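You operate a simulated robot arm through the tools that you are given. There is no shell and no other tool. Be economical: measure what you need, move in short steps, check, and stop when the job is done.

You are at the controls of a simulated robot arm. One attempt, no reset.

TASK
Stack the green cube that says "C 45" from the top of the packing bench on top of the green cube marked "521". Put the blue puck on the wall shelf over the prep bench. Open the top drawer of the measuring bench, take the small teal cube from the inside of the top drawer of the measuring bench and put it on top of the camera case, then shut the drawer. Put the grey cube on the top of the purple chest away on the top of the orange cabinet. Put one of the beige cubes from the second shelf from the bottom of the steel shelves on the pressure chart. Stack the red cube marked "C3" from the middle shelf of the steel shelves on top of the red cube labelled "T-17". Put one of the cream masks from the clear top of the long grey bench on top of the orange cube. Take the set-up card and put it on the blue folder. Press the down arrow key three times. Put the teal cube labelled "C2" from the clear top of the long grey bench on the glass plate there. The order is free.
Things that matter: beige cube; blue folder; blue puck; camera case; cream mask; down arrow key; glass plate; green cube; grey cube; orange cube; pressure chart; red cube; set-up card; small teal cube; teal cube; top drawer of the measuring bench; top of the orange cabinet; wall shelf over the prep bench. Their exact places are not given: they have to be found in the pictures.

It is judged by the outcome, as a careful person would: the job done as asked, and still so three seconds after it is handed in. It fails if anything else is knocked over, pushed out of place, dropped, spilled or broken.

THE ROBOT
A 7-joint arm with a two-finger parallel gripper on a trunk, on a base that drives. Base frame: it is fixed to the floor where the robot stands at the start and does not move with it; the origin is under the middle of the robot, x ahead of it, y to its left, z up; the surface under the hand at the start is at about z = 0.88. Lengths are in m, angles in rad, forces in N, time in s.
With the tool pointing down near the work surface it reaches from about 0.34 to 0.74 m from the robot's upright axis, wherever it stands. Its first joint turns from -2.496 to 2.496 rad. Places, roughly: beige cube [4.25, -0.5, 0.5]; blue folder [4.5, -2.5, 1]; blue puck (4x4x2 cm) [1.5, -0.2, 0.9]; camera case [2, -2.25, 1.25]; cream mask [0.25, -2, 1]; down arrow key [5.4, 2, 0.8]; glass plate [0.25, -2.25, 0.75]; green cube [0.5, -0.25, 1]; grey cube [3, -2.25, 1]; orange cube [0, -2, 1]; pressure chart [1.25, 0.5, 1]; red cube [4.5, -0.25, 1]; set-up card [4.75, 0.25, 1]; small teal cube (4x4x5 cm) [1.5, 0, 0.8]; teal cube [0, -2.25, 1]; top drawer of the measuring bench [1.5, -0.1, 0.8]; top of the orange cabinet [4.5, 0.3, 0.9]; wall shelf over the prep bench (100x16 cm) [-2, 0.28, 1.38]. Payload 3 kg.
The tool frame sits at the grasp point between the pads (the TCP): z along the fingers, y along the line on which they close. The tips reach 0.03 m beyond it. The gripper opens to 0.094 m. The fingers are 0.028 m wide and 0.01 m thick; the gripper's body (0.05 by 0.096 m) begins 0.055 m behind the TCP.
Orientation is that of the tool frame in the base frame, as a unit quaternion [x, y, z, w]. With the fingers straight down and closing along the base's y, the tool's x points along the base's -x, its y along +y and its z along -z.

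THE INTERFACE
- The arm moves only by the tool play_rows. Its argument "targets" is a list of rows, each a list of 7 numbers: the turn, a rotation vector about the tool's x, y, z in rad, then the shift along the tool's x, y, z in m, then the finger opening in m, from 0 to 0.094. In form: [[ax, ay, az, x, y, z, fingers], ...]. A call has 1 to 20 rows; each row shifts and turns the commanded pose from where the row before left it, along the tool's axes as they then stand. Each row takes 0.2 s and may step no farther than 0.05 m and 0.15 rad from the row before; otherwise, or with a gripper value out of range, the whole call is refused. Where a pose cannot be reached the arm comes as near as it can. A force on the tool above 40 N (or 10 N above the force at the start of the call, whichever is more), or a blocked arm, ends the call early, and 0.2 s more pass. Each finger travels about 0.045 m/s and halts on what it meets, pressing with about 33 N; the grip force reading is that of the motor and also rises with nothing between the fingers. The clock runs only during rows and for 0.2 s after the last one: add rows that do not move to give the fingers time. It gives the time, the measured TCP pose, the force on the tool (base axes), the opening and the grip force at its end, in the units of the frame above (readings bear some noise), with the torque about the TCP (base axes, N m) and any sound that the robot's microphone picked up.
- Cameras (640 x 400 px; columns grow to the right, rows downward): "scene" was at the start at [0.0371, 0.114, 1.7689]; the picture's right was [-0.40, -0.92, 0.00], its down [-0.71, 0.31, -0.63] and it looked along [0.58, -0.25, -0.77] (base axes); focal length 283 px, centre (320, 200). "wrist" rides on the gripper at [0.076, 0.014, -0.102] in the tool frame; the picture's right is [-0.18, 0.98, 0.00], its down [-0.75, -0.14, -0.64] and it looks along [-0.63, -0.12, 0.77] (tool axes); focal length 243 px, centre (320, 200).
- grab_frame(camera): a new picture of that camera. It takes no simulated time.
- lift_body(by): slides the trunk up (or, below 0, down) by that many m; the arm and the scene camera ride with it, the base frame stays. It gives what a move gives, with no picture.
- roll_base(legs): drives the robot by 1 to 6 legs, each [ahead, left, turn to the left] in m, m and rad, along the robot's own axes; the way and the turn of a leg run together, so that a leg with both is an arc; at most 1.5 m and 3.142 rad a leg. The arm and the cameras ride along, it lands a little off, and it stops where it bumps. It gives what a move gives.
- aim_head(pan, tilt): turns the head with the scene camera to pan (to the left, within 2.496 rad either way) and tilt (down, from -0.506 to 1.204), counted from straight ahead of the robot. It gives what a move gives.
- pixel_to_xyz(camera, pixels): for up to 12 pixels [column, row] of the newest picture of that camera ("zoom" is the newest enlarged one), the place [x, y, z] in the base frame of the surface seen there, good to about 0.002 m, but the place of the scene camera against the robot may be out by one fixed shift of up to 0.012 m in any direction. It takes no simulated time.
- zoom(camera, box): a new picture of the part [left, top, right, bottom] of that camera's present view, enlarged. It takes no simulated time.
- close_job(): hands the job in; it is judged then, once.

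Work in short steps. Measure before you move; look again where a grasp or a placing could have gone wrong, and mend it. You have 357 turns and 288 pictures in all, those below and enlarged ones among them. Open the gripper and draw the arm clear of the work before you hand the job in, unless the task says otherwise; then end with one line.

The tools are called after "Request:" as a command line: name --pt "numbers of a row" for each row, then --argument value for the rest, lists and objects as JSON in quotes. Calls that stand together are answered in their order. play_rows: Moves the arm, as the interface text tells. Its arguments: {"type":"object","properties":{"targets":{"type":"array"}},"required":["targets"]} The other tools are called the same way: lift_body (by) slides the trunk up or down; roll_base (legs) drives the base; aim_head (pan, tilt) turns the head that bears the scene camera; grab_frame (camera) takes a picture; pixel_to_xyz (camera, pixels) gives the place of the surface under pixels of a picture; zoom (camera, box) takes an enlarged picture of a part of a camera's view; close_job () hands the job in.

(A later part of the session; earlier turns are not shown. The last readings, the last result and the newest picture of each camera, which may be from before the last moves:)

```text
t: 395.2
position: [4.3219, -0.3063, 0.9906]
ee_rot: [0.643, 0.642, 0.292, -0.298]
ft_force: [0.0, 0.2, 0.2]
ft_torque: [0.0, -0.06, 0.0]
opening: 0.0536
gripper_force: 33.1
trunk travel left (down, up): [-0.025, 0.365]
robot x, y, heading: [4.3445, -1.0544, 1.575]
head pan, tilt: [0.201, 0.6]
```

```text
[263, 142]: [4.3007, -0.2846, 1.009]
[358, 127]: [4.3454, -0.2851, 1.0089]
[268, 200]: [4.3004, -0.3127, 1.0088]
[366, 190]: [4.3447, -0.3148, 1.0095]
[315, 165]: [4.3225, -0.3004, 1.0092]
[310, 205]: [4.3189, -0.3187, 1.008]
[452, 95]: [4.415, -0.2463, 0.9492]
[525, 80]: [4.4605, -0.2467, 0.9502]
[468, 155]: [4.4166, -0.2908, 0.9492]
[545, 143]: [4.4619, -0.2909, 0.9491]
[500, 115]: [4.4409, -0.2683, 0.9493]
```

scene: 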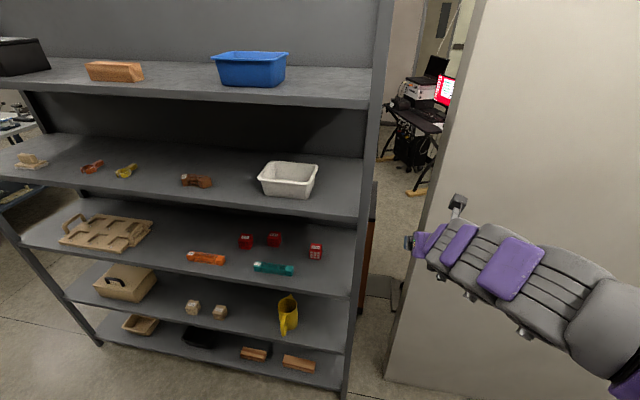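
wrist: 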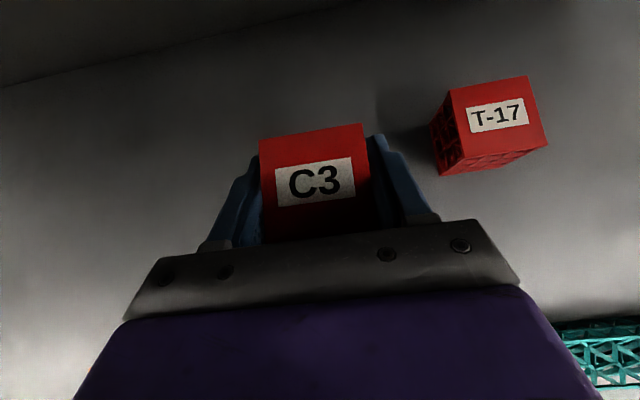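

C3 is level; T-17 centre (4.4385,-0.2685), top 0.949. Raise 1.5 cm and move over T-17.

Request:
play_rows --pt "0 0 0 0.0114 0 -0.0098 0.03" --pt "0 0 0 0.0083 0.0385 0.0096 0.03" --pt "0 0 0 0.0083 0.0385 0.0096 0.03" --pt "0 0 0 0.0083 0.0385 0.0096 0.03" --pt "0 0 0 0 0 0 0.03"

Request:
grab_frame --camera "wrist"

```text
t: 396.4
position: [4.4386, -0.2673, 1.0039]
ee_rot: [0.644, 0.641, 0.293, -0.298]
ft_force: [-0.7, 0.3, -0.7]
ft_torque: [0.0, -0.02, 0.02]
opening: 0.0536
gripper_force: 33.5
trunk travel left (down, up): [-0.025, 0.365]
robot x, y, heading: [4.3441, -1.0516, 1.576]
head pan, tilt: [0.201, 0.6]
```

```text
146 pictures are left
```

wrist: 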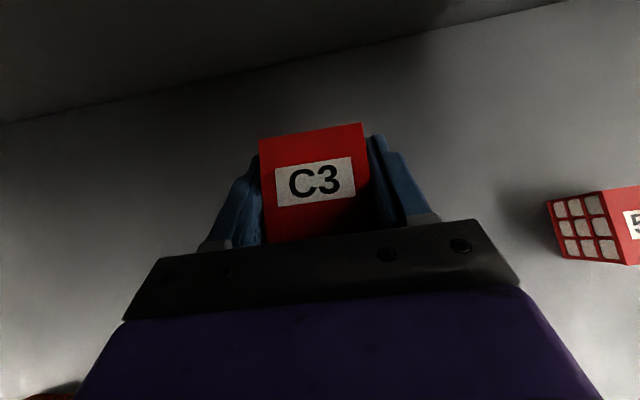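

Positioned at (4.4386,-0.2673). Lower to near contact.

Request:
play_rows --pt "0 0 0 -0.0136 -0.001 0.0118 0.03" --pt "0 0 0 -0.0015 0 0.0013 0.03" --pt "0 0 0 -0.0015 0 0.0013 0.03" --pt "0 0 0 0 0 0 0.03"

```text
t: 397.4
position: [4.4374, -0.2668, 0.9794]
ee_rot: [0.643, 0.642, 0.291, -0.299]
ft_force: [-0.4, -0.4, -0.7]
ft_torque: [0.0, -0.02, -0.02]
opening: 0.0538
gripper_force: 33.3
trunk travel left (down, up): [-0.025, 0.365]
robot x, y, heading: [4.3457, -1.0569, 1.575]
head pan, tilt: [0.201, 0.6]
```

Request:
play_rows --pt "0 0 0 -0.0012 0 0.001 0.03" --pt "0 0 0 -0.0012 0 0.001 0.03" --pt "0 0 0 0 0 0 0.03"

```text
t: 398.2
position: [4.4367, -0.2674, 0.9807]
ee_rot: [0.643, 0.642, 0.293, -0.299]
ft_force: [0.7, 3.4, 10.3]
ft_torque: [0.16, -0.31, 0.06]
opening: 0.0535
gripper_force: 33.1
trunk travel left (down, up): [-0.025, 0.365]
robot x, y, heading: [4.3393, -1.0542, 1.574]
head pan, tilt: [0.201, 0.6]
```

Contact. Open and retreat back-up along the tool axis.

Request:
play_rows --pt "0 0 0 0.001 0 -0.0008 0.058" --pt "0 0 0 0 0 0 0.065" --pt "0 0 0 0 0 0 0.075" --pt "0 0 0 0 0 0 0.075" --pt "0 0 0 -0.005 0 -0.03 0.075" --pt "0 0 0 -0.01 0 -0.04 0.075" --pt "0 0 0 -0.01 0 -0.04 0.075" --pt "0 0 0 -0.01 0 -0.04 0.075"

Request:
grab_frame --camera "wrist"

```text
t: 400.0
position: [4.4378, -0.4055, 1.0504]
ee_rot: [0.643, 0.642, 0.291, -0.299]
ft_force: [-0.5, 1.1, 0.0]
ft_torque: [0.03, -0.01, 0.02]
opening: 0.0753
gripper_force: 0.1
trunk travel left (down, up): [-0.025, 0.365]
robot x, y, heading: [4.3422, -1.0539, 1.578]
head pan, tilt: [0.201, 0.6]
```

```text
145 pictures are left
```

wrist: 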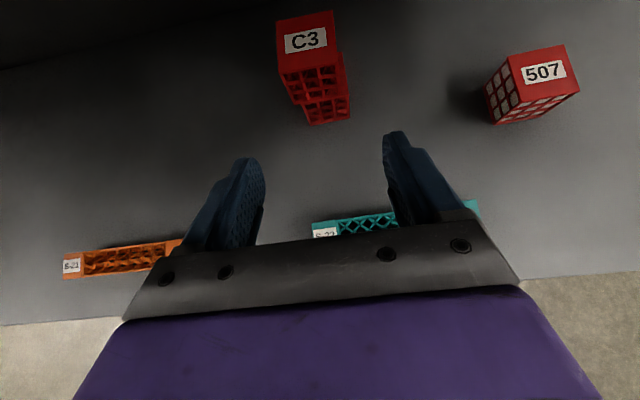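

C3 stands on T-17. Next the beige cube: back out 0.22, move left 0.28 and lower the hand.

Request:
roll_base --legs '[[-0.22, 0, 0], [0, 0.28, 0]]'

Request:
lift_body --by -0.025

Request:
play_rows --pt "0 0 0 -0.0341 0 0.0294 0.075" --pt "0 0 0 -0.0341 0 0.0294 0.075" --pt "0 0 0 -0.0341 0 0.0294 0.075" --pt "0 0 0 -0.0341 0 0.0294 0.075" --pt "0 0 0 -0.0341 0 0.0294 0.075" --pt "0 0 0 -0.0341 0 0.0294 0.075" --pt "0 0 0 -0.0341 0 0.0294 0.075" --pt "0 0 0 -0.0341 0 0.0294 0.075" --pt "0 0 0 0 0 0 0.075"

Request:
grab_frame --camera "wrist"

```text
t: 403.2
position: [4.1735, -0.6266, 1.049]
ee_rot: [0.645, 0.639, 0.289, -0.302]
ft_force: [1.3, 0.3, -0.1]
ft_torque: [0.05, 0.08, 0.09]
opening: 0.0751
gripper_force: 0.0
trunk travel left (down, up): [-0.025, 0.365]
robot x, y, heading: [4.0668, -1.2798, 1.579]
head pan, tilt: [0.201, 0.6]
```

```text
t: 403.9
position: [4.1718, -0.6276, 1.0251]
ee_rot: [0.645, 0.639, 0.292, -0.3]
ft_force: [1.2, -0.6, -0.1]
ft_torque: [0.02, 0.09, 0.08]
opening: 0.0749
gripper_force: 0.0
trunk travel left (down, up): [0.0, 0.39]
robot x, y, heading: [4.069, -1.2774, 1.577]
head pan, tilt: [0.201, 0.6]
```

```text
t: 405.9
position: [4.1536, -0.6252, 0.6658]
ee_rot: [0.643, 0.641, 0.294, -0.298]
ft_force: [0.2, 0.2, 0.2]
ft_torque: [-0.02, 0.0, -0.02]
opening: 0.075
gripper_force: 0.1
trunk travel left (down, up): [0.0, 0.39]
robot x, y, heading: [4.0669, -1.277, 1.575]
head pan, tilt: [0.201, 0.6]
```

```text
144 pictures are left
```

wrist: 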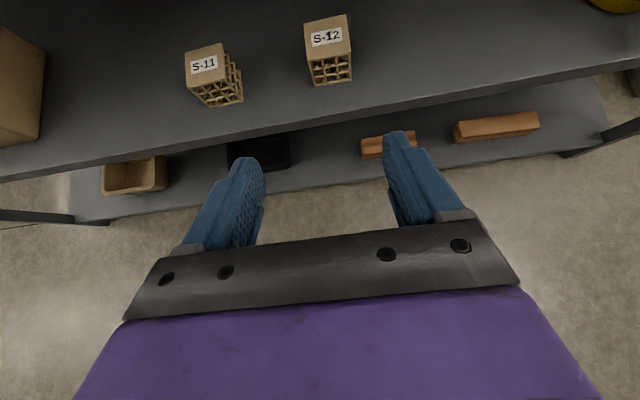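

Measure S-12.

Request:
pixel_to_xyz --camera "wrist" --pixels '[[308, 60], [351, 52], [305, 25], [347, 17], [330, 40], [330, 72], [243, 85], [300, 110], [310, 85]]'

Request:
grab_frame --camera "scene"

```text
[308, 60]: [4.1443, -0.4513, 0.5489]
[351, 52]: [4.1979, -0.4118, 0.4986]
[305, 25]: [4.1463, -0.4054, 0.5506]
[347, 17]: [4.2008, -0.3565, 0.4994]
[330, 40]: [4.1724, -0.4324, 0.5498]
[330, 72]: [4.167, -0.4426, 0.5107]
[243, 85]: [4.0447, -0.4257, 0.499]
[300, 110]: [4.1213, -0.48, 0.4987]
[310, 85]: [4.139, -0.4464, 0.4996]
```

```text
143 pictures are left
```

scene: 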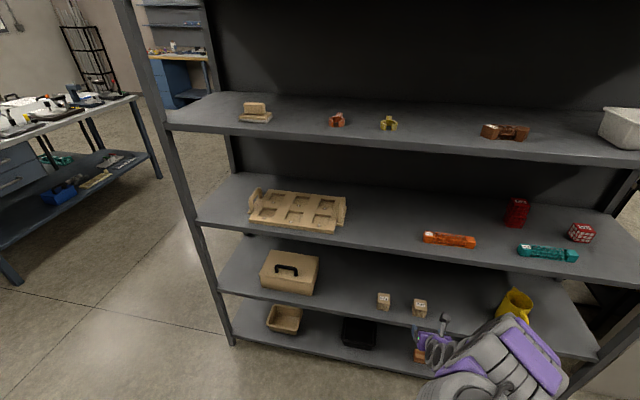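

S-12: centre (4.168,-0.428), top 0.55. Drive ahead 0.15, then come down on it.

Request:
roll_base --legs '[[0.15, 0, 0]]'

Request:
play_rows --pt "0 0 0 -0.02 0.007 0.03 0.075" --pt "0 0 0 -0.02 0.007 0.03 0.075" --pt "0 0 0 0 0 0 0.075"

Request:
grab_frame --camera "wrist"

```text
t: 407.3
position: [4.1541, -0.4747, 0.6652]
ee_rot: [0.643, 0.642, 0.294, -0.298]
ft_force: [-0.8, -0.7, 0.2]
ft_torque: [-0.02, -0.01, 0.01]
opening: 0.0752
gripper_force: 0.1
trunk travel left (down, up): [0.0, 0.39]
robot x, y, heading: [4.0672, -1.1261, 1.58]
head pan, tilt: [0.201, 0.6]
```

```text
t: 408.1
position: [4.1592, -0.4696, 0.6439]
ee_rot: [0.643, 0.641, 0.294, -0.299]
ft_force: [-0.5, 0.0, -0.6]
ft_torque: [-0.01, 0.0, 0.01]
opening: 0.0751
gripper_force: 0.1
out of reach, approached as far as the arm can: row 1, 2
trunk travel left (down, up): [0.0, 0.39]
robot x, y, heading: [4.0641, -1.129, 1.574]
head pan, tilt: [0.201, 0.6]
```

```text
142 pictures are left
```

wrist: 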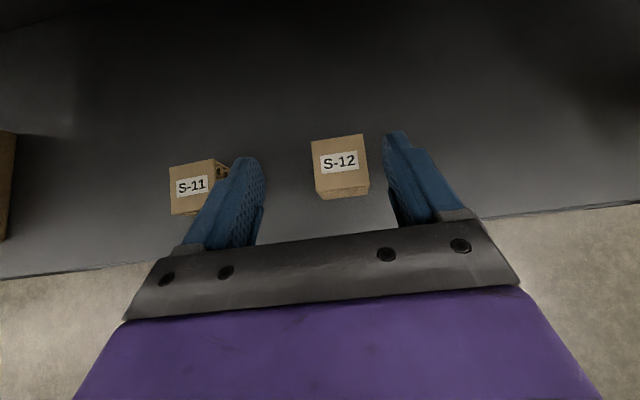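

The arm is at its limit; I need the robot closer. Retract the hand 0.15 then drive 0.15 ahead, keeping the hand place.

Request:
play_rows --pt "0 0 0 -0.0245 0 -0.0284 0.075" --pt "0 0 0 -0.0245 0 -0.0284 0.075" --pt "0 0 0 -0.0245 0 -0.0284 0.075" --pt "0 0 0 -0.0245 0 -0.0284 0.075" --pt "0 0 0 0 0 0 0.075"

Request:
roll_base --legs '[[0.15, 0, 0]]'

```text
t: 409.3
position: [4.1587, -0.6177, 0.6422]
ee_rot: [0.643, 0.641, 0.294, -0.299]
ft_force: [-0.4, -0.9, -0.6]
ft_torque: [-0.05, -0.03, -0.01]
opening: 0.0749
gripper_force: 0.1
trunk travel left (down, up): [0.0, 0.39]
robot x, y, heading: [4.0651, -1.1295, 1.577]
head pan, tilt: [0.201, 0.6]
```

```text
t: 410.7
position: [4.1606, -0.4681, 0.6437]
ee_rot: [0.645, 0.639, 0.296, -0.297]
ft_force: [0.5, -0.3, 0.5]
ft_torque: [0.0, -0.01, 0.01]
opening: 0.0749
gripper_force: 0.1
trunk travel left (down, up): [0.0, 0.39]
robot x, y, heading: [4.0646, -0.9747, 1.571]
head pan, tilt: [0.201, 0.6]
```

Try the descent again.

Request:
play_rows --pt "0 0 0 -0.0211 0.0025 0.0346 0.075" --pt "0 0 0 -0.0211 0.0025 0.0346 0.075" --pt "0 0 0 0 0 0 0.075"

Request:
grab_frame --camera "wrist"

```text
t: 411.5
position: [4.164, -0.4453, 0.5661]
ee_rot: [0.645, 0.639, 0.296, -0.298]
ft_force: [0.6, -0.2, 0.0]
ft_torque: [0.01, 0.01, 0.02]
opening: 0.0749
gripper_force: 0.0
trunk travel left (down, up): [0.0, 0.39]
robot x, y, heading: [4.0642, -0.9748, 1.571]
head pan, tilt: [0.201, 0.6]
```

```text
141 pictures are left
```

wrist: 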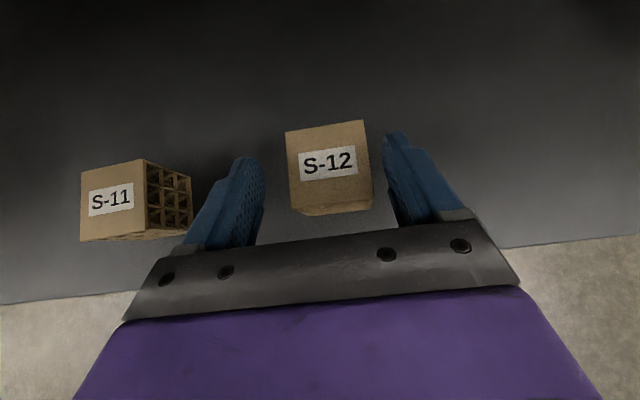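

Within reach now. Final approach, close and lift.

Request:
play_rows --pt "0 0 0 -0.0095 0.002 0.0174 0.075" --pt "0 0 0 -0.0094 0.002 0.0174 0.075" --pt "0 0 0 0 0 0 0.075" --pt "0 0 0 0 0 0 0.03" --pt "0 0 0 0 0 0 0.03" --pt "0 0 0 0 0 0 0.03" --pt "0 0 0 0 0 0 0.03" --pt "0 0 0 0.0151 0 -0.0131 0.03" --pt "0 0 0 0.0151 0 -0.0131 0.03" --pt "0 0 0 0.0151 0 -0.0131 0.03" --pt "0 0 0 0 0 0 0.03"

Request:
grab_frame --camera "wrist"

```text
t: 413.9
position: [4.1688, -0.4306, 0.591]
ee_rot: [0.644, 0.64, 0.295, -0.298]
ft_force: [0.1, 0.5, -0.5]
ft_torque: [-0.04, 0.01, 0.02]
opening: 0.0539
gripper_force: 32.9
trunk travel left (down, up): [0.0, 0.39]
robot x, y, heading: [4.0646, -0.9774, 1.569]
head pan, tilt: [0.201, 0.6]
```

```text
140 pictures are left
```

wrist: 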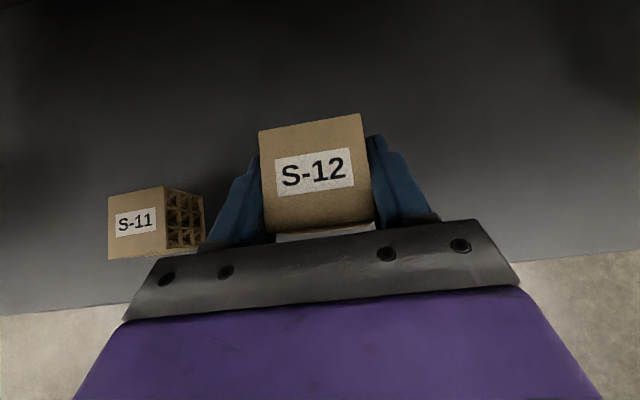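

S-12 is held. Back out, raise, and drive round to the far side of the measuring bench.

Request:
roll_base --legs '[[-0.3, 0, 0]]'

Request:
lift_body --by 0.225

Request:
play_rows --pt "0 0 0 0.0341 0 -0.0294 0.03" --pt "0 0 0 0.0341 0 -0.0294 0.03" --pt "0 0 0 0.0341 0 -0.0294 0.03" --pt "0 0 0 0.0341 0 -0.0294 0.03" --pt "0 0 0 0.0341 0 -0.0294 0.03" --pt "0 0 0 0.0341 0 -0.0294 0.03" --pt "0 0 0 0.0341 0 -0.0294 0.03" --pt "0 0 0 0 0 0 0.03"

Request:
roll_base --legs '[[0, 1.45, 0], [0, 0.2, 0], [0, 0, 1.571], [0, -1.4, 0], [0, -0.3, 0]]'

Request:
aim_head --pan 0 --tilt 0.7

Request:
grab_frame --camera "scene"

```text
t: 415.9
position: [4.1693, -0.7348, 0.5913]
ee_rot: [0.644, 0.639, 0.296, -0.298]
ft_force: [-0.6, 0.6, -0.5]
ft_torque: [-0.01, -0.01, 0.01]
opening: 0.0538
gripper_force: 33.1
trunk travel left (down, up): [0.0, 0.39]
robot x, y, heading: [4.0649, -1.2806, 1.571]
head pan, tilt: [0.201, 0.6]
```

```text
t: 418.3
position: [4.169, -0.7349, 0.8154]
ee_rot: [0.644, 0.639, 0.296, -0.299]
ft_force: [0.6, 0.5, -0.6]
ft_torque: [0.02, 0.01, -0.03]
opening: 0.0536
gripper_force: 33.1
trunk travel left (down, up): [-0.225, 0.165]
robot x, y, heading: [4.069, -1.279, 1.573]
head pan, tilt: [0.201, 0.6]
```

```text
t: 420.1
position: [4.1705, -0.7364, 1.1299]
ee_rot: [0.644, 0.64, 0.295, -0.298]
ft_force: [-0.3, 0.4, -1.0]
ft_torque: [0.0, -0.01, 0.02]
opening: 0.0538
gripper_force: 32.4
trunk travel left (down, up): [-0.225, 0.165]
robot x, y, heading: [4.0652, -1.2827, 1.569]
head pan, tilt: [0.201, 0.6]
```

```text
t: 440.5
position: [1.8683, 0.4745, 1.1319]
ee_rot: [-0.007, 0.907, 0.003, -0.42]
ft_force: [0.4, -1.2, -0.7]
ft_torque: [0.08, -0.02, -0.05]
opening: 0.0535
gripper_force: 33.1
trunk travel left (down, up): [-0.225, 0.165]
robot x, y, heading: [2.4081, 0.3984, -3.131]
head pan, tilt: [0.201, 0.6]
```

```text
t: 441.2
position: [1.8683, 0.4758, 1.1317]
ee_rot: [-0.007, 0.907, -0.001, -0.421]
ft_force: [0.7, -1.2, -1.5]
ft_torque: [0.06, -0.01, -0.01]
opening: 0.0535
gripper_force: 33.1
trunk travel left (down, up): [-0.225, 0.165]
robot x, y, heading: [2.408, 0.3914, -3.131]
head pan, tilt: [0.0, 0.7]
```

```text
139 pictures are left
```

scene: 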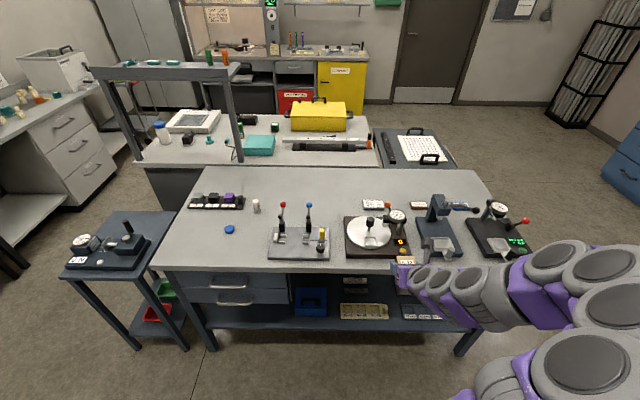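

Zoom on the bench to identify the chart and free places.

Request:
zoom --camera "scene" --box '[260, 180, 540, 280]'

Request:
zoom --camera "scene" --box '[345, 185, 445, 255]'

Request:
pixel_to_xyz --camera "scene" --pixels '[[376, 204], [418, 206], [370, 232], [398, 216], [310, 235], [310, 206], [345, 250], [330, 255], [230, 229], [436, 200], [495, 208], [340, 205]]'

```text
2.29 times, centred on (400, 230) of scene
```

zoom: 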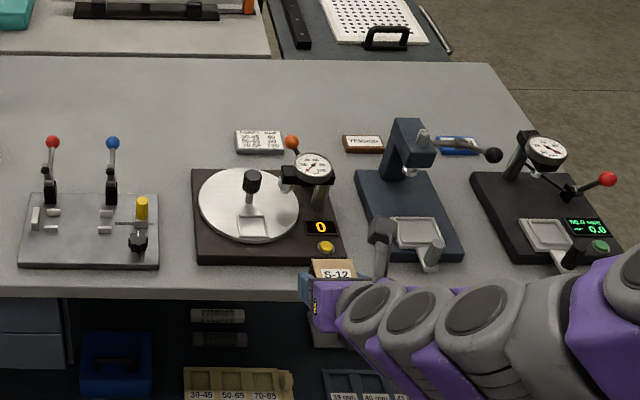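

```text
5.71 times, centred on (395, 220) of scene
```

zoom: 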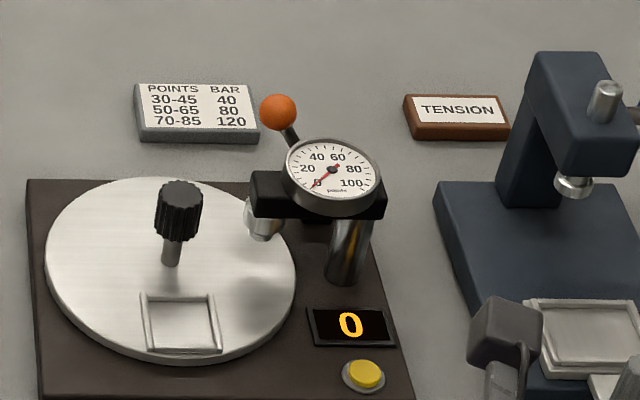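

```text
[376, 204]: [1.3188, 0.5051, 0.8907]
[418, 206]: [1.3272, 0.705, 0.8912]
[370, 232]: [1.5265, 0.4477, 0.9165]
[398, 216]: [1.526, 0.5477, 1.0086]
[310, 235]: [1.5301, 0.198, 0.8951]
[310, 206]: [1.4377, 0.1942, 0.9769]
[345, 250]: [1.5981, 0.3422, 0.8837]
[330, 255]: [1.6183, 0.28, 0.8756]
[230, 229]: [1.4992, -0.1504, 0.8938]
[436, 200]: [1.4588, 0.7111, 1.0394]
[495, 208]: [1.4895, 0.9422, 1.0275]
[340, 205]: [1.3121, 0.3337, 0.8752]
```

The pressure chart is the "POINTS / BAR" plate at (1.32,0.505); devices stand before it, so I need a vertical grip there. I'll set the cube down on the free bench area near (1.60,-0.05) and regrip it vertically.

Request:
roll_base --legs '[[0, 0.53, -0.01], [0.25, 0, 0]]'

Request:
grab_frame --camera "wrist"

```text
t: 445.7
position: [1.6184, -0.0192, 1.1301]
ee_rot: [0.001, 0.907, -0.007, -0.42]
ft_force: [-1.7, 1.5, -0.6]
ft_torque: [0.0, 0.01, 0.05]
opening: 0.0537
gripper_force: 33.0
trunk travel left (down, up): [-0.225, 0.165]
robot x, y, heading: [2.1652, -0.1302, -3.131]
head pan, tilt: [0.0, 0.7]
```

```text
136 pictures are left
```

wrist: 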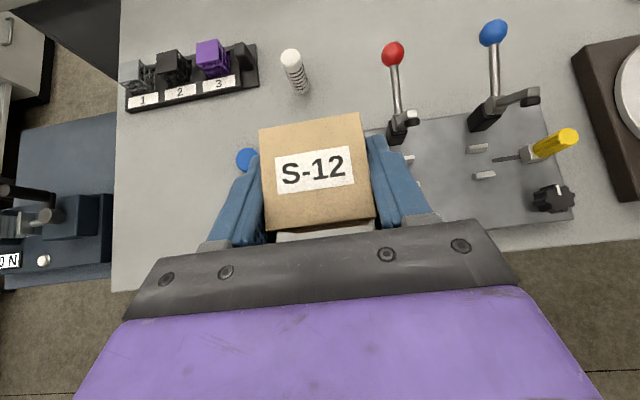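

Shift 5.5 cm toward -y, then lower to just above the bench.

Request:
play_rows --pt "0 0 0 0 -0.03 0 0.03" --pt "0 0 0 0 -0.025 0 0.03" --pt "0 0 0 -0.0328 0 0.0277 0.03" --pt "0 0 0 -0.0328 0 0.0277 0.03" --pt "0 0 0 -0.0328 0 0.0277 0.03" --pt "0 0 0 -0.0328 0 0.0277 0.03" --pt "0 0 0 -0.025 0 0.021 0.03" --pt "0 0 0 0 0 0 0.03"

Request:
grab_frame --camera "wrist"

```text
t: 447.5
position: [1.6143, -0.0547, 0.9283]
ee_rot: [0.004, 0.907, -0.009, -0.421]
ft_force: [0.2, 0.5, 0.2]
ft_torque: [-0.02, -0.03, 0.04]
opening: 0.0535
gripper_force: 32.9
out of reach, approached as far as the arm can: row 1, 2
trunk travel left (down, up): [-0.225, 0.165]
robot x, y, heading: [2.1631, -0.1275, -3.134]
head pan, tilt: [0.0, 0.7]
```

```text
135 pictures are left
```

wrist: 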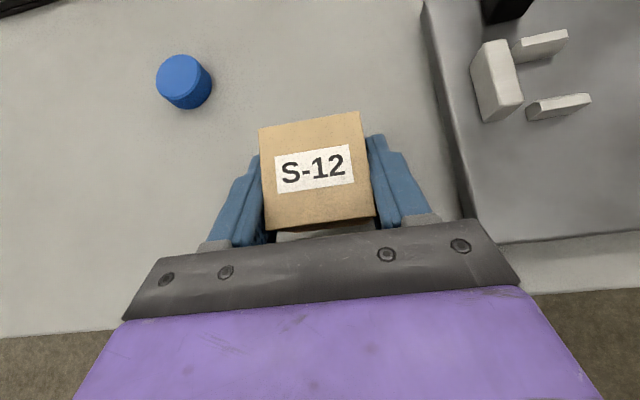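

Clear of the lever plate. Lower to contact.

Request:
play_rows --pt "0 0 0 -0.0107 0 0.009 0.03" --pt "0 0 0 -0.0015 0 0.0013 0.03" --pt "0 0 0 -0.0015 0 0.0013 0.03" --pt "0 0 0 0 0 0 0.03"

```text
t: 448.5
position: [1.615, -0.0621, 0.9118]
ee_rot: [0.003, 0.906, -0.006, -0.424]
ft_force: [-1.3, 6.8, 18.0]
ft_torque: [0.31, -0.31, 0.19]
opening: 0.0536
gripper_force: 33.2
trunk travel left (down, up): [-0.225, 0.165]
robot x, y, heading: [2.1635, -0.1314, -3.132]
head pan, tilt: [0.0, 0.7]
```

Touching. Open, retreat along the axis, rise and pitch the tool to vertical.

Request:
play_rows --pt "0 0 0 0.0015 0 -0.0013 0.06" --pt "0 0 0 0 0 0 0.07" --pt "0 0 0 0 0 0 0.08" --pt "0 0 0 0 0 -0.03 0.08" --pt "0 0 0 0 0 -0.045 0.08" --pt "0 0 0 0 0 -0.045 0.08" --pt "0 -0.145 0 0.02 0 -0.03 0.08" --pt "0 -0.145 0 0.02 0 -0.03 0.08" --pt "0 -0.145 0 0.01 0 -0.02 0.08" --pt "0 -0.145 0 0 0 0 0.08" --pt "0 -0.145 0 0 0 0 0.08" --pt "0 -0.145 0 0 0 0 0.08" --pt "0 0 0 0 0 0 0.08"

Request:
grab_frame --camera "wrist"

Request:
grab_frame --camera "scene"

```text
t: 451.3
position: [1.6636, -0.0674, 1.0301]
ee_rot: [0.0, 1.0, -0.006, 0.001]
ft_force: [0.5, -0.4, 0.8]
ft_torque: [0.02, 0.01, -0.01]
opening: 0.0802
gripper_force: 0.0
out of reach, approached as far as the arm can: row 5, 6
trunk travel left (down, up): [-0.225, 0.165]
robot x, y, heading: [2.1644, -0.1296, -3.133]
head pan, tilt: [0.0, 0.7]
```

```text
134 pictures are left
```

wrist: 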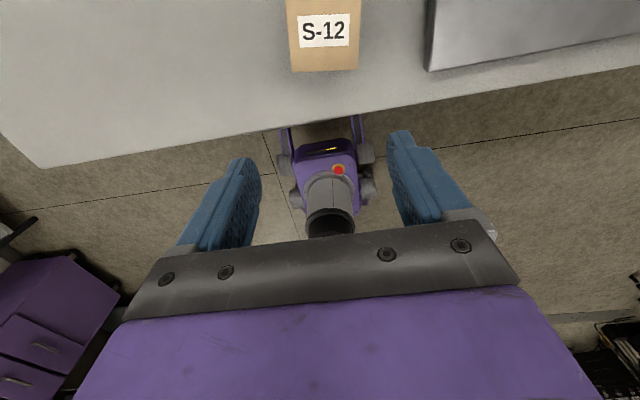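

```text
133 pictures are left
```

scene: 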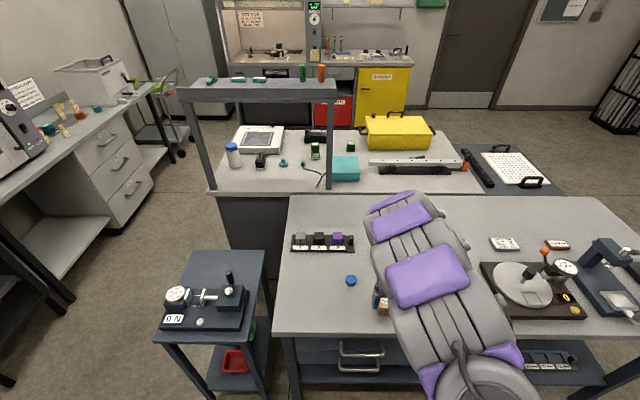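

Tool is vertical. Measure the cube in this view.

Request:
pixel_to_xyz --camera "wrist" --pixels '[[293, 66], [357, 62], [290, 10], [358, 8], [325, 30], [325, 5]]'

```text
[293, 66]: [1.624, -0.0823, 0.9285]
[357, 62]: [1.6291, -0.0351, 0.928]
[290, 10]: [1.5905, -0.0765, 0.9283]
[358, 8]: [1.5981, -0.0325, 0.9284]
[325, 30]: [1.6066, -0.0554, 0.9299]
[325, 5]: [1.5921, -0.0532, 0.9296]
```

Cube centre about (1.605,-0.057), yaw ≈-0.1. Grip vertically at z 0.913 and lift.

Request:
play_rows --pt "0 0 0 0.0293 0.005 0 0.08" --pt "0 0 0 0.0293 0.005 0 0.08" --pt "0 0 0.1 0 0 0.03 0.08" --pt "0 0 0 0 0 0.045 0.08" --pt "0 0 0 0 0 0.042 0.08" --pt "0 0 0 0 0 0 0.08"

Request:
grab_frame --camera "wrist"

```text
t: 452.7
position: [1.6037, -0.0566, 0.9119]
ee_rot: [0.049, 0.999, -0.005, 0.0]
ft_force: [0.7, -0.1, 0.1]
ft_torque: [0.0, -0.02, 0.04]
opening: 0.0797
gripper_force: 0.1
trunk travel left (down, up): [-0.225, 0.165]
robot x, y, heading: [2.1627, -0.1302, -3.131]
head pan, tilt: [0.0, 0.7]
```

```text
132 pictures are left
```

wrist: 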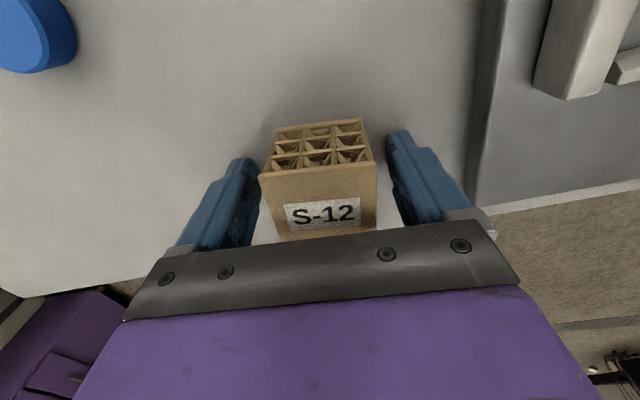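

Close, lift to 1.2, and drive over to the chart.

Request:
play_rows --pt "0 0 0 0 0 0 0.03" --pt "0 0 0 0 0 0 0.03" --pt "0 0 0 0 0 0 0.03" --pt "0 0 0 0 0 0 0.03" --pt "0 0 0 0 0 -0.04 0.03" --pt "0 0 0 0 0 -0.045 0.03" --pt "0 0 0 0 0 -0.045 0.03" --pt "0 0 0 0 0 -0.045 0.03" --pt "0 0 0 0 0 -0.045 0.03" --pt "0 0 -0.1 0 0 -0.045 0.03" --pt "0 0 0 0 0 -0.03 0.03" --pt "0 0 0 0 0 0 0.03"

Request:
roll_base --legs '[[0, -0.58, 0], [0.13, 0, 0]]'

Request:
grab_frame --camera "wrist"

Request:
grab_frame --camera "scene"

```text
t: 455.3
position: [1.6034, -0.0555, 1.209]
ee_rot: [-0.001, 1.0, -0.004, 0.0]
ft_force: [-0.1, -0.8, 0.3]
ft_torque: [0.0, -0.04, -0.02]
opening: 0.0538
gripper_force: 33.2
trunk travel left (down, up): [-0.225, 0.165]
robot x, y, heading: [2.1631, -0.132, -3.132]
head pan, tilt: [0.0, 0.7]
```

```text
t: 459.5
position: [1.4735, 0.5365, 1.2069]
ee_rot: [0.003, 1.0, -0.005, 0.0]
ft_force: [0.0, 0.6, -0.9]
ft_torque: [0.01, -0.04, -0.01]
opening: 0.054
gripper_force: 33.4
trunk travel left (down, up): [-0.225, 0.165]
robot x, y, heading: [2.0314, 0.4588, -3.141]
head pan, tilt: [0.0, 0.7]
```

```text
131 pictures are left
```

wrist: 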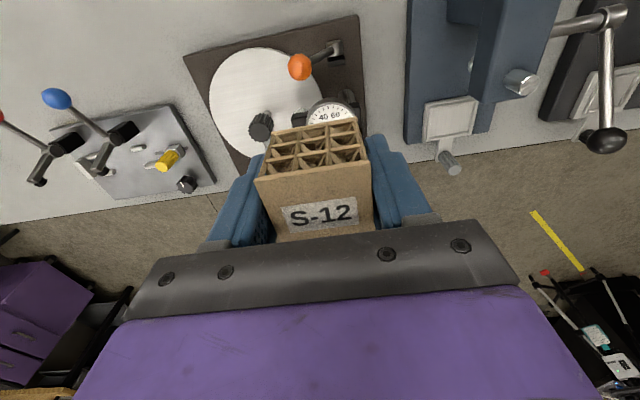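

```text
130 pictures are left
```

scene: 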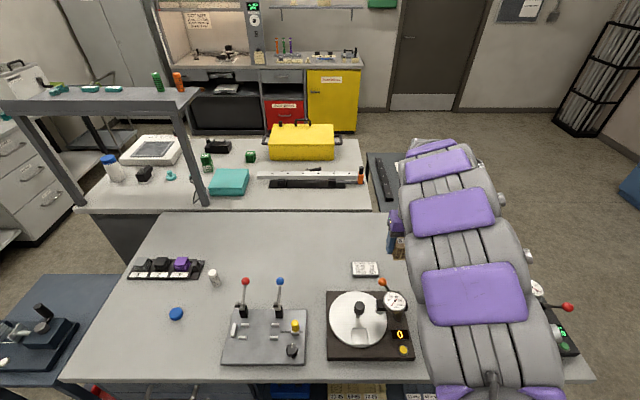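

Move over the chart's estimated place and look.

Request:
play_rows --pt "0 0 0 0.04 -0.01 0 0.03" --pt "0 0 0 0.04 -0.01 0 0.03" --pt "0 0 0 0.04 -0.01 0 0.03" --pt "0 0 0 0.04 -0.006 0 0.03" --pt "0 0 0 0 0 0 0.03"

Request:
grab_frame --camera "wrist"

Request:
pixel_to_xyz --camera "scene" --pixels '[[352, 264], [378, 263], [351, 276], [379, 276], [365, 269], [176, 313], [382, 282], [393, 297]]'

```text
t: 460.7
position: [1.4059, 0.5204, 1.209]
ee_rot: [0.002, 1.0, -0.007, 0.0]
ft_force: [0.6, 0.4, -0.7]
ft_torque: [-0.01, -0.01, 0.01]
opening: 0.0537
gripper_force: 33.0
out of reach, approached as far as the arm can: row 2, 3, 4
trunk travel left (down, up): [-0.225, 0.165]
robot x, y, heading: [2.0294, 0.4572, -3.139]
head pan, tilt: [0.0, 0.7]
```

```text
129 pictures are left
```

wrist: 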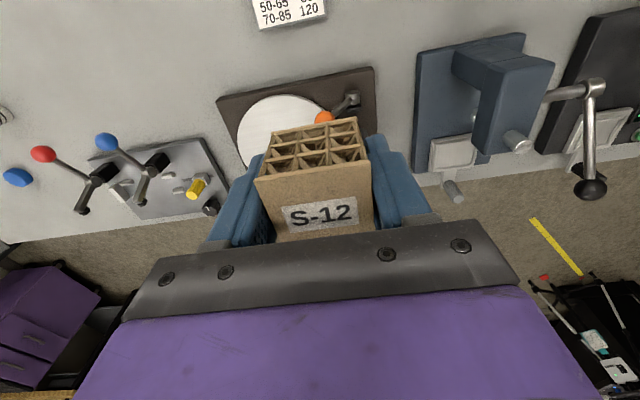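

```text
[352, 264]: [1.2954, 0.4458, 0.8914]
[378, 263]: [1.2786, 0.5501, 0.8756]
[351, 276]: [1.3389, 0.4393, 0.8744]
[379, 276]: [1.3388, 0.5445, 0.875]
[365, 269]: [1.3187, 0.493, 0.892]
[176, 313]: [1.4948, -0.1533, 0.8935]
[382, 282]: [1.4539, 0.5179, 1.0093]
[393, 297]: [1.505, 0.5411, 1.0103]
```

Reach is limited at this height; raise the trunk 0.16 and lower the hand relative to it, which extends the reach.

Request:
pixel_to_xyz --camera "wrist" --pixels '[[262, 26], [322, 14], [290, 12], [270, 24], [318, 16]]'

Request:
lift_body --by 0.16

Request:
play_rows --pt "0 0 0 0.01 -0.004 0.045 0.03" --pt "0 0 0 0.02 -0.004 0.045 0.03" --pt "0 0 0 0.03 -0.004 0.03 0.03" --pt "0 0 0 0.04 -0.004 0.02 0.03" --pt "0 0 0 0 0 0 0.03"

Request:
grab_frame --camera "wrist"

```text
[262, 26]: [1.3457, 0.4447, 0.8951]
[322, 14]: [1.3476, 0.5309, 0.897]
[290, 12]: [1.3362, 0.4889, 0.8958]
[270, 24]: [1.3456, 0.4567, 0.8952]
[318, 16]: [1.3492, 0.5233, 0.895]
```

```text
t: 462.6
position: [1.4052, 0.5199, 1.3689]
ee_rot: [0.003, 1.0, -0.006, 0.0]
ft_force: [-0.5, 0.2, 0.3]
ft_torque: [0.01, 0.0, 0.01]
opening: 0.054
gripper_force: 33.1
trunk travel left (down, up): [-0.385, 0.005]
robot x, y, heading: [2.0327, 0.4579, -3.141]
head pan, tilt: [0.0, 0.7]
```

```text
t: 463.8
position: [1.4052, 0.4977, 1.26]
ee_rot: [0.003, 1.0, -0.006, 0.0]
ft_force: [0.5, -0.2, -0.1]
ft_torque: [0.0, 0.01, 0.01]
opening: 0.0537
gripper_force: 33.1
out of reach, approached as far as the arm can: row 1, 2, 3, 4
trunk travel left (down, up): [-0.385, 0.005]
robot x, y, heading: [2.0327, 0.4579, -3.144]
head pan, tilt: [0.0, 0.7]
```

```text
128 pictures are left
```

wrist: 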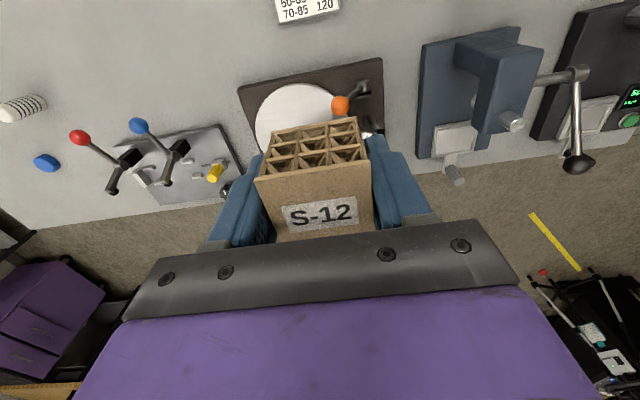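

The rolled pose limits reach. Turn the tool back by 90° (camera to the -y side) and try again.

Request:
play_rows --pt "0 0 -0.148 0 0 0 0.03" --pt "0 0 -0.148 0 0 0 0.03" --pt "0 0 -0.148 0 0 0 0.03" --pt "0 0 -0.148 0 0 0 0.03" --pt "0 0 -0.148 0 0 0 0.03" --pt "0 0 -0.148 0 0 0 0.03" --pt "0 0 -0.148 0 0 0 0.03" --pt "0 0 -0.148 0 0 0 0.03" --pt "0 0 -0.148 0 0 0 0.03" --pt "0 0 -0.148 0 0 0 0.03" --pt "0 0 -0.091 0 0 0 0.03" --pt "0 0 0 0 0.03 0 0.03" --pt "0 0 0 0 0.03 0 0.03" --pt "0 0 0 0 0.03 0 0.03" --pt "0 0 0 0 0 0 0.03"

Request:
grab_frame --camera "wrist"

```text
t: 467.0
position: [1.316, 0.4976, 1.2592]
ee_rot: [-0.705, 0.709, -0.004, -0.005]
ft_force: [-0.2, 0.1, -1.2]
ft_torque: [0.02, -0.02, 0.03]
opening: 0.0538
gripper_force: 32.8
trunk travel left (down, up): [-0.385, 0.005]
robot x, y, heading: [2.0354, 0.4593, -3.141]
head pan, tilt: [0.0, 0.7]
```

```text
127 pictures are left
```

wrist: 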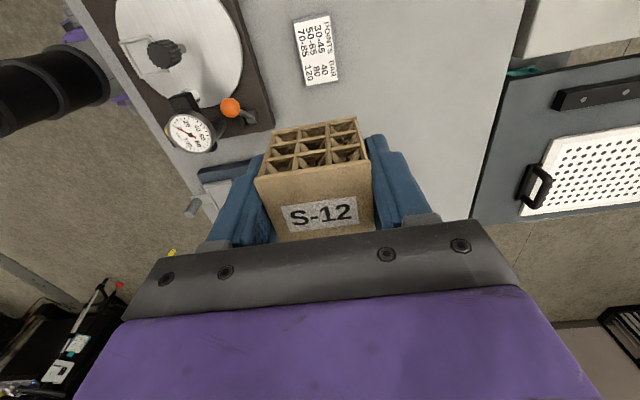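

Reached. Measure the chart now at (315,50), and the orange ball.

Request:
pixel_to_xyz --camera "wrist" --pixels '[[296, 23], [327, 17], [306, 84], [338, 79], [316, 50], [230, 107], [255, 115], [270, 165], [355, 160], [195, 130]]'

```text
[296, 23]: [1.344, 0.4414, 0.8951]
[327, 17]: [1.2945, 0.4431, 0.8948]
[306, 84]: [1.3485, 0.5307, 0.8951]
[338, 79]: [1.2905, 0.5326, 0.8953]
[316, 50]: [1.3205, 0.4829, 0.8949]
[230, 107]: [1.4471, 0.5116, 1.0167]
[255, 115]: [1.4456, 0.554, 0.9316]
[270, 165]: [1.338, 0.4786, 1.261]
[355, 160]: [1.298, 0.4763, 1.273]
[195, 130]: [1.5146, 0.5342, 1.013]
```

Chart: x 1.292–1.348, y 0.44–0.533, top 0.895. Centre the cube and descend to 3 cm above, then look.

Request:
play_rows --pt "0 0 0 0.011 -0.0035 0.03 0.03" --pt "0 0 0 0 0 0.045 0.03" --pt "0 0 0 0 0 0.045 0.03" --pt "0 0 0 0 0 0.045 0.03" --pt "0 0 0 0 0 0.045 0.03" --pt "0 0 0 0 0 0.045 0.03" --pt "0 0 0 0 0 0.04 0.03" --pt "0 0 0 0 0 0 0.03"

Request:
grab_frame --camera "wrist"

Request:
grab_frame --camera "scene"

```text
t: 468.8
position: [1.3198, 0.4832, 0.9634]
ee_rot: [-0.705, 0.709, -0.004, -0.005]
ft_force: [-0.3, 0.3, -0.1]
ft_torque: [-0.01, -0.01, -0.01]
opening: 0.054
gripper_force: 33.0
trunk travel left (down, up): [-0.385, 0.005]
robot x, y, heading: [2.0315, 0.4585, -3.146]
head pan, tilt: [0.0, 0.7]
```

```text
126 pictures are left
```

wrist: 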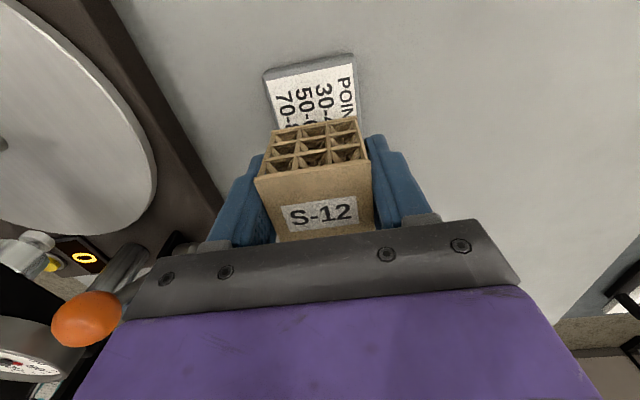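

```text
125 pictures are left
```

scene: 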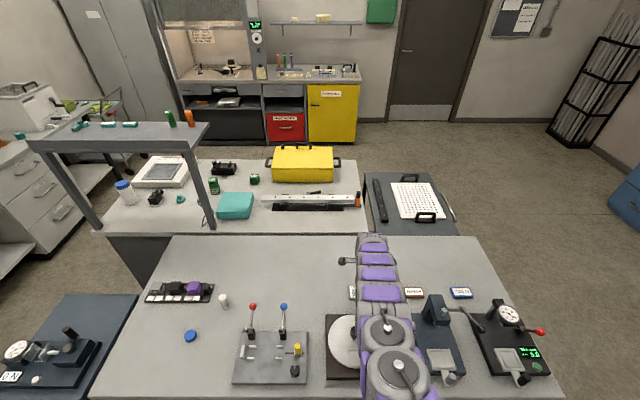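

Good. Lower to contact.

Request:
play_rows --pt "0 0 0 0 0.0 0.025 0.03" --pt "0 0 0 0 0 0.006 0.03" --pt "0 0 0 0 0 0.002 0.03" --pt "0 0 0 0 0 0 0.03"

```text
t: 469.8
position: [1.3212, 0.483, 0.9435]
ee_rot: [-0.705, 0.709, -0.004, -0.004]
ft_force: [-0.2, 0.2, 0.2]
ft_torque: [0.02, 0.02, 0.01]
opening: 0.0539
gripper_force: 33.0
out of reach, approached as far as the arm can: row 1, 2
trunk travel left (down, up): [-0.385, 0.005]
robot x, y, heading: [2.034, 0.4547, 3.139]
head pan, tilt: [0.0, 0.7]
```

Arm at its limit; lower with the trunk instead.

Request:
lift_body --by -0.013

```text
t: 470.4
position: [1.3197, 0.4839, 0.9297]
ee_rot: [-0.705, 0.709, -0.002, -0.004]
ft_force: [-0.6, -0.4, 0.1]
ft_torque: [0.0, 0.01, -0.01]
opening: 0.0536
gripper_force: 33.3
trunk travel left (down, up): [-0.372, 0.018]
robot x, y, heading: [2.0302, 0.4598, -3.141]
head pan, tilt: [0.0, 0.7]
```

Request:
lift_body --by -0.003

```text
t: 470.9
position: [1.3195, 0.4833, 0.9277]
ee_rot: [-0.706, 0.709, -0.003, -0.005]
ft_force: [0.3, -0.2, 5.4]
ft_torque: [0.22, -0.14, 0.0]
opening: 0.0538
gripper_force: 33.3
trunk travel left (down, up): [-0.369, 0.021]
robot x, y, heading: [2.0316, 0.4616, -3.14]
head pan, tilt: [0.0, 0.7]
```

Contact 5 N. Release and rise.

Request:
play_rows --pt "0 0 0 0 0 0 0.06" --pt "0 0 0 0 0 0 0.07" --pt "0 0 0 0 0 0 0.08" --pt "0 0 0 0 0 0 0.08" --pt "0 0 0 0 0 -0.045 0.08" --pt "0 0 0 0 0 -0.045 0.08" --pt "0 0 0 0 0 -0.045 0.08" --pt "0 0 0 0 0 -0.045 0.08" --pt "0 0 0 0 0 -0.045 0.08" --pt "0 0 0 0 0 -0.045 0.08" --pt "0 0 0 0 0 0 0.08"

Request:
grab_frame --camera "wrist"

```text
t: 473.3
position: [1.3222, 0.488, 1.1967]
ee_rot: [-0.705, 0.709, -0.004, -0.004]
ft_force: [-0.3, -0.6, 0.3]
ft_torque: [0.01, -0.02, 0.01]
opening: 0.0802
gripper_force: 0.1
trunk travel left (down, up): [-0.369, 0.021]
robot x, y, heading: [2.0349, 0.4568, -3.143]
head pan, tilt: [0.0, 0.7]
```

```text
124 pictures are left
```

wrist: 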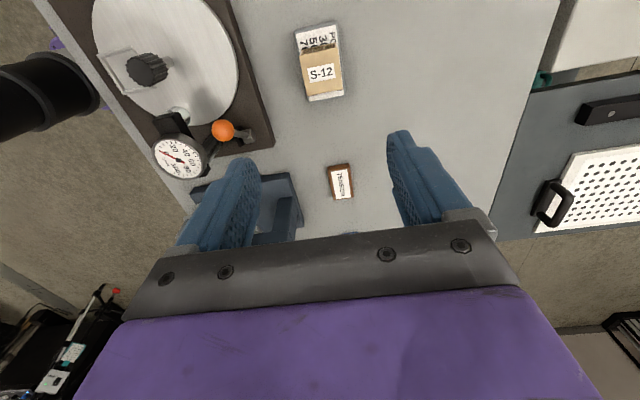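

The beige cube rests on the chart. Now the blue puck: retract a little and drive to it.

Request:
play_rows --pt "0 0 0 0 -0.045 0 0.08" --pt "0 0 0 0 -0.045 0 0.08" --pt "0 0 0 0 -0.045 0 0.08" --pt "0 0 0 0 -0.045 0 0.08"

Request:
roll_base --legs '[[0, 0.68, 0]]'

Request:
lift_body --by -0.144

Request:
grab_frame --camera "wrist"

```text
t: 474.3
position: [1.5022, 0.4855, 1.1978]
ee_rot: [-0.705, 0.709, -0.003, -0.005]
ft_force: [0.1, -0.6, 0.2]
ft_torque: [0.0, 0.0, 0.01]
opening: 0.0801
gripper_force: 0.2
trunk travel left (down, up): [-0.369, 0.021]
robot x, y, heading: [2.0318, 0.4603, -3.143]
head pan, tilt: [0.0, 0.7]
```

```text
t: 478.0
position: [1.4979, -0.1792, 1.1971]
ee_rot: [-0.702, 0.712, -0.005, -0.008]
ft_force: [-0.6, 0.0, 0.5]
ft_torque: [-0.03, 0.01, 0.03]
opening: 0.0799
gripper_force: 0.0
trunk travel left (down, up): [-0.369, 0.021]
robot x, y, heading: [2.0295, -0.2225, 3.141]
head pan, tilt: [0.0, 0.7]
```

```text
t: 479.7
position: [1.4999, -0.1836, 1.054]
ee_rot: [-0.702, 0.712, -0.004, -0.007]
ft_force: [-0.1, 0.5, 0.6]
ft_torque: [0.02, 0.02, 0.02]
opening: 0.0801
gripper_force: 0.1
trunk travel left (down, up): [-0.225, 0.165]
robot x, y, heading: [2.0303, -0.2181, 3.134]
head pan, tilt: [0.0, 0.7]
```

```text
123 pictures are left
```

wrist: 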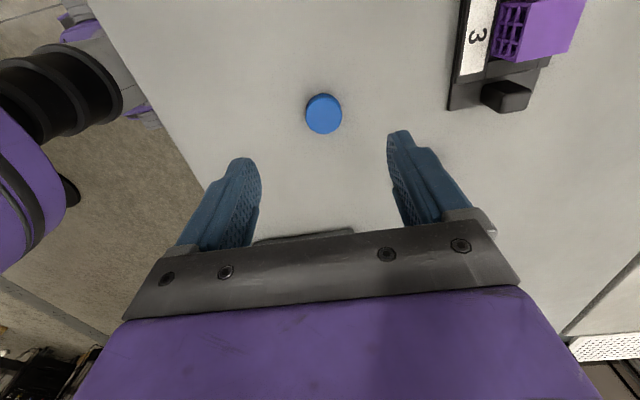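

Request:
pixel_to_xyz --camera "wrist" --pixels '[[324, 112], [308, 110], [341, 112], [324, 97], [324, 128], [280, 140]]'

```text
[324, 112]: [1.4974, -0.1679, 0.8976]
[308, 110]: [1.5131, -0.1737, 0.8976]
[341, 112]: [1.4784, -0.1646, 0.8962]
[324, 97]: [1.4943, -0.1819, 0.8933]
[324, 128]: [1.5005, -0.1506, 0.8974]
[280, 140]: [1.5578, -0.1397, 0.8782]
```

Puck centre (1.497,-0.168), top 0.8975. For the wall shelf I need the pitched, camera-up grip, so I reorient: yaw +90°, pitch +50°.

Request:
play_rows --pt "0 0 0.148 0 -0.01 0 0.08" --pt "0 0 0.148 0 -0.01 0 0.08" --pt "0 0 0.148 0 -0.01 0 0.08" --pt "0 0 0.148 0 0 0 0.08" --pt "0 0 0.148 0 0 0 0.08" --pt "0 0 0.148 0 0 0 0.08" --pt "0 0 0.148 0 0 0 0.08" --pt "0 0 0.148 0 0 0 0.08" --pt "0 0 0.148 0 0 0 0.08" --pt "0 0 0.148 0 0 0 0.08" --pt "0 0 0.095 0 0 0 0.08" --pt "0 0.145 0 0 0 0 0.08" --pt "0 0.145 0 0 0 0 0.08" --pt "0 0.145 0 0 0 0 0.08" --pt "0 0.145 0 0 0 0 0.08" --pt "0 0.145 0 0 0 0 0.08" --pt "0 0.145 0 0 0 0 0.08" --pt "0 0 0 0 0 0 0.08"

Request:
grab_frame --camera "wrist"

```text
t: 483.5
position: [1.4767, -0.177, 1.0536]
ee_rot: [0.011, 0.905, -0.004, -0.425]
ft_force: [0.5, 0.1, 0.0]
ft_torque: [-0.01, 0.02, -0.04]
opening: 0.0798
gripper_force: 0.0
out of reach, approached as far as the arm can: row 16, 17
trunk travel left (down, up): [-0.225, 0.165]
robot x, y, heading: [2.0313, -0.2184, 3.134]
head pan, tilt: [0.0, 0.7]
```

```text
122 pictures are left
```

wrist: 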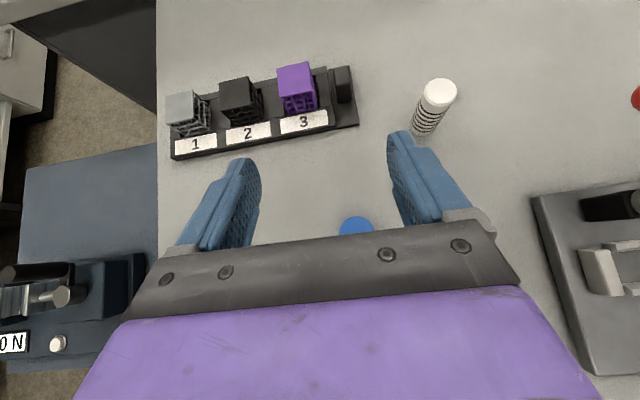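

Lower around the puck: target TCP (1.512,-0.168,0.904).

Request:
play_rows --pt "0 0 0 -0.0344 0.0022 0.017 0.075" --pt "0 0 0 -0.0344 0.0022 0.017 0.075" --pt "0 0 0 -0.0344 0.0022 0.017 0.075" --pt "0 0 0 -0.025 0.0022 0.0124 0.075" --pt "0 0 0 0 0 0 0.075"

Request:
grab_frame --camera "wrist"

```text
t: 484.7
position: [1.5106, -0.1703, 0.9126]
ee_rot: [0.011, 0.906, -0.003, -0.423]
ft_force: [0.4, -0.7, 0.0]
ft_torque: [-0.01, 0.0, -0.02]
opening: 0.0749
gripper_force: 0.0
trunk travel left (down, up): [-0.225, 0.165]
robot x, y, heading: [2.0346, -0.2208, 3.135]
head pan, tilt: [0.0, 0.7]
```

```text
121 pictures are left
```

wrist: 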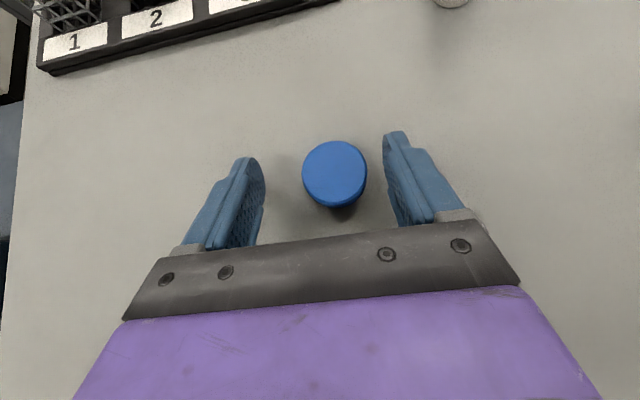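

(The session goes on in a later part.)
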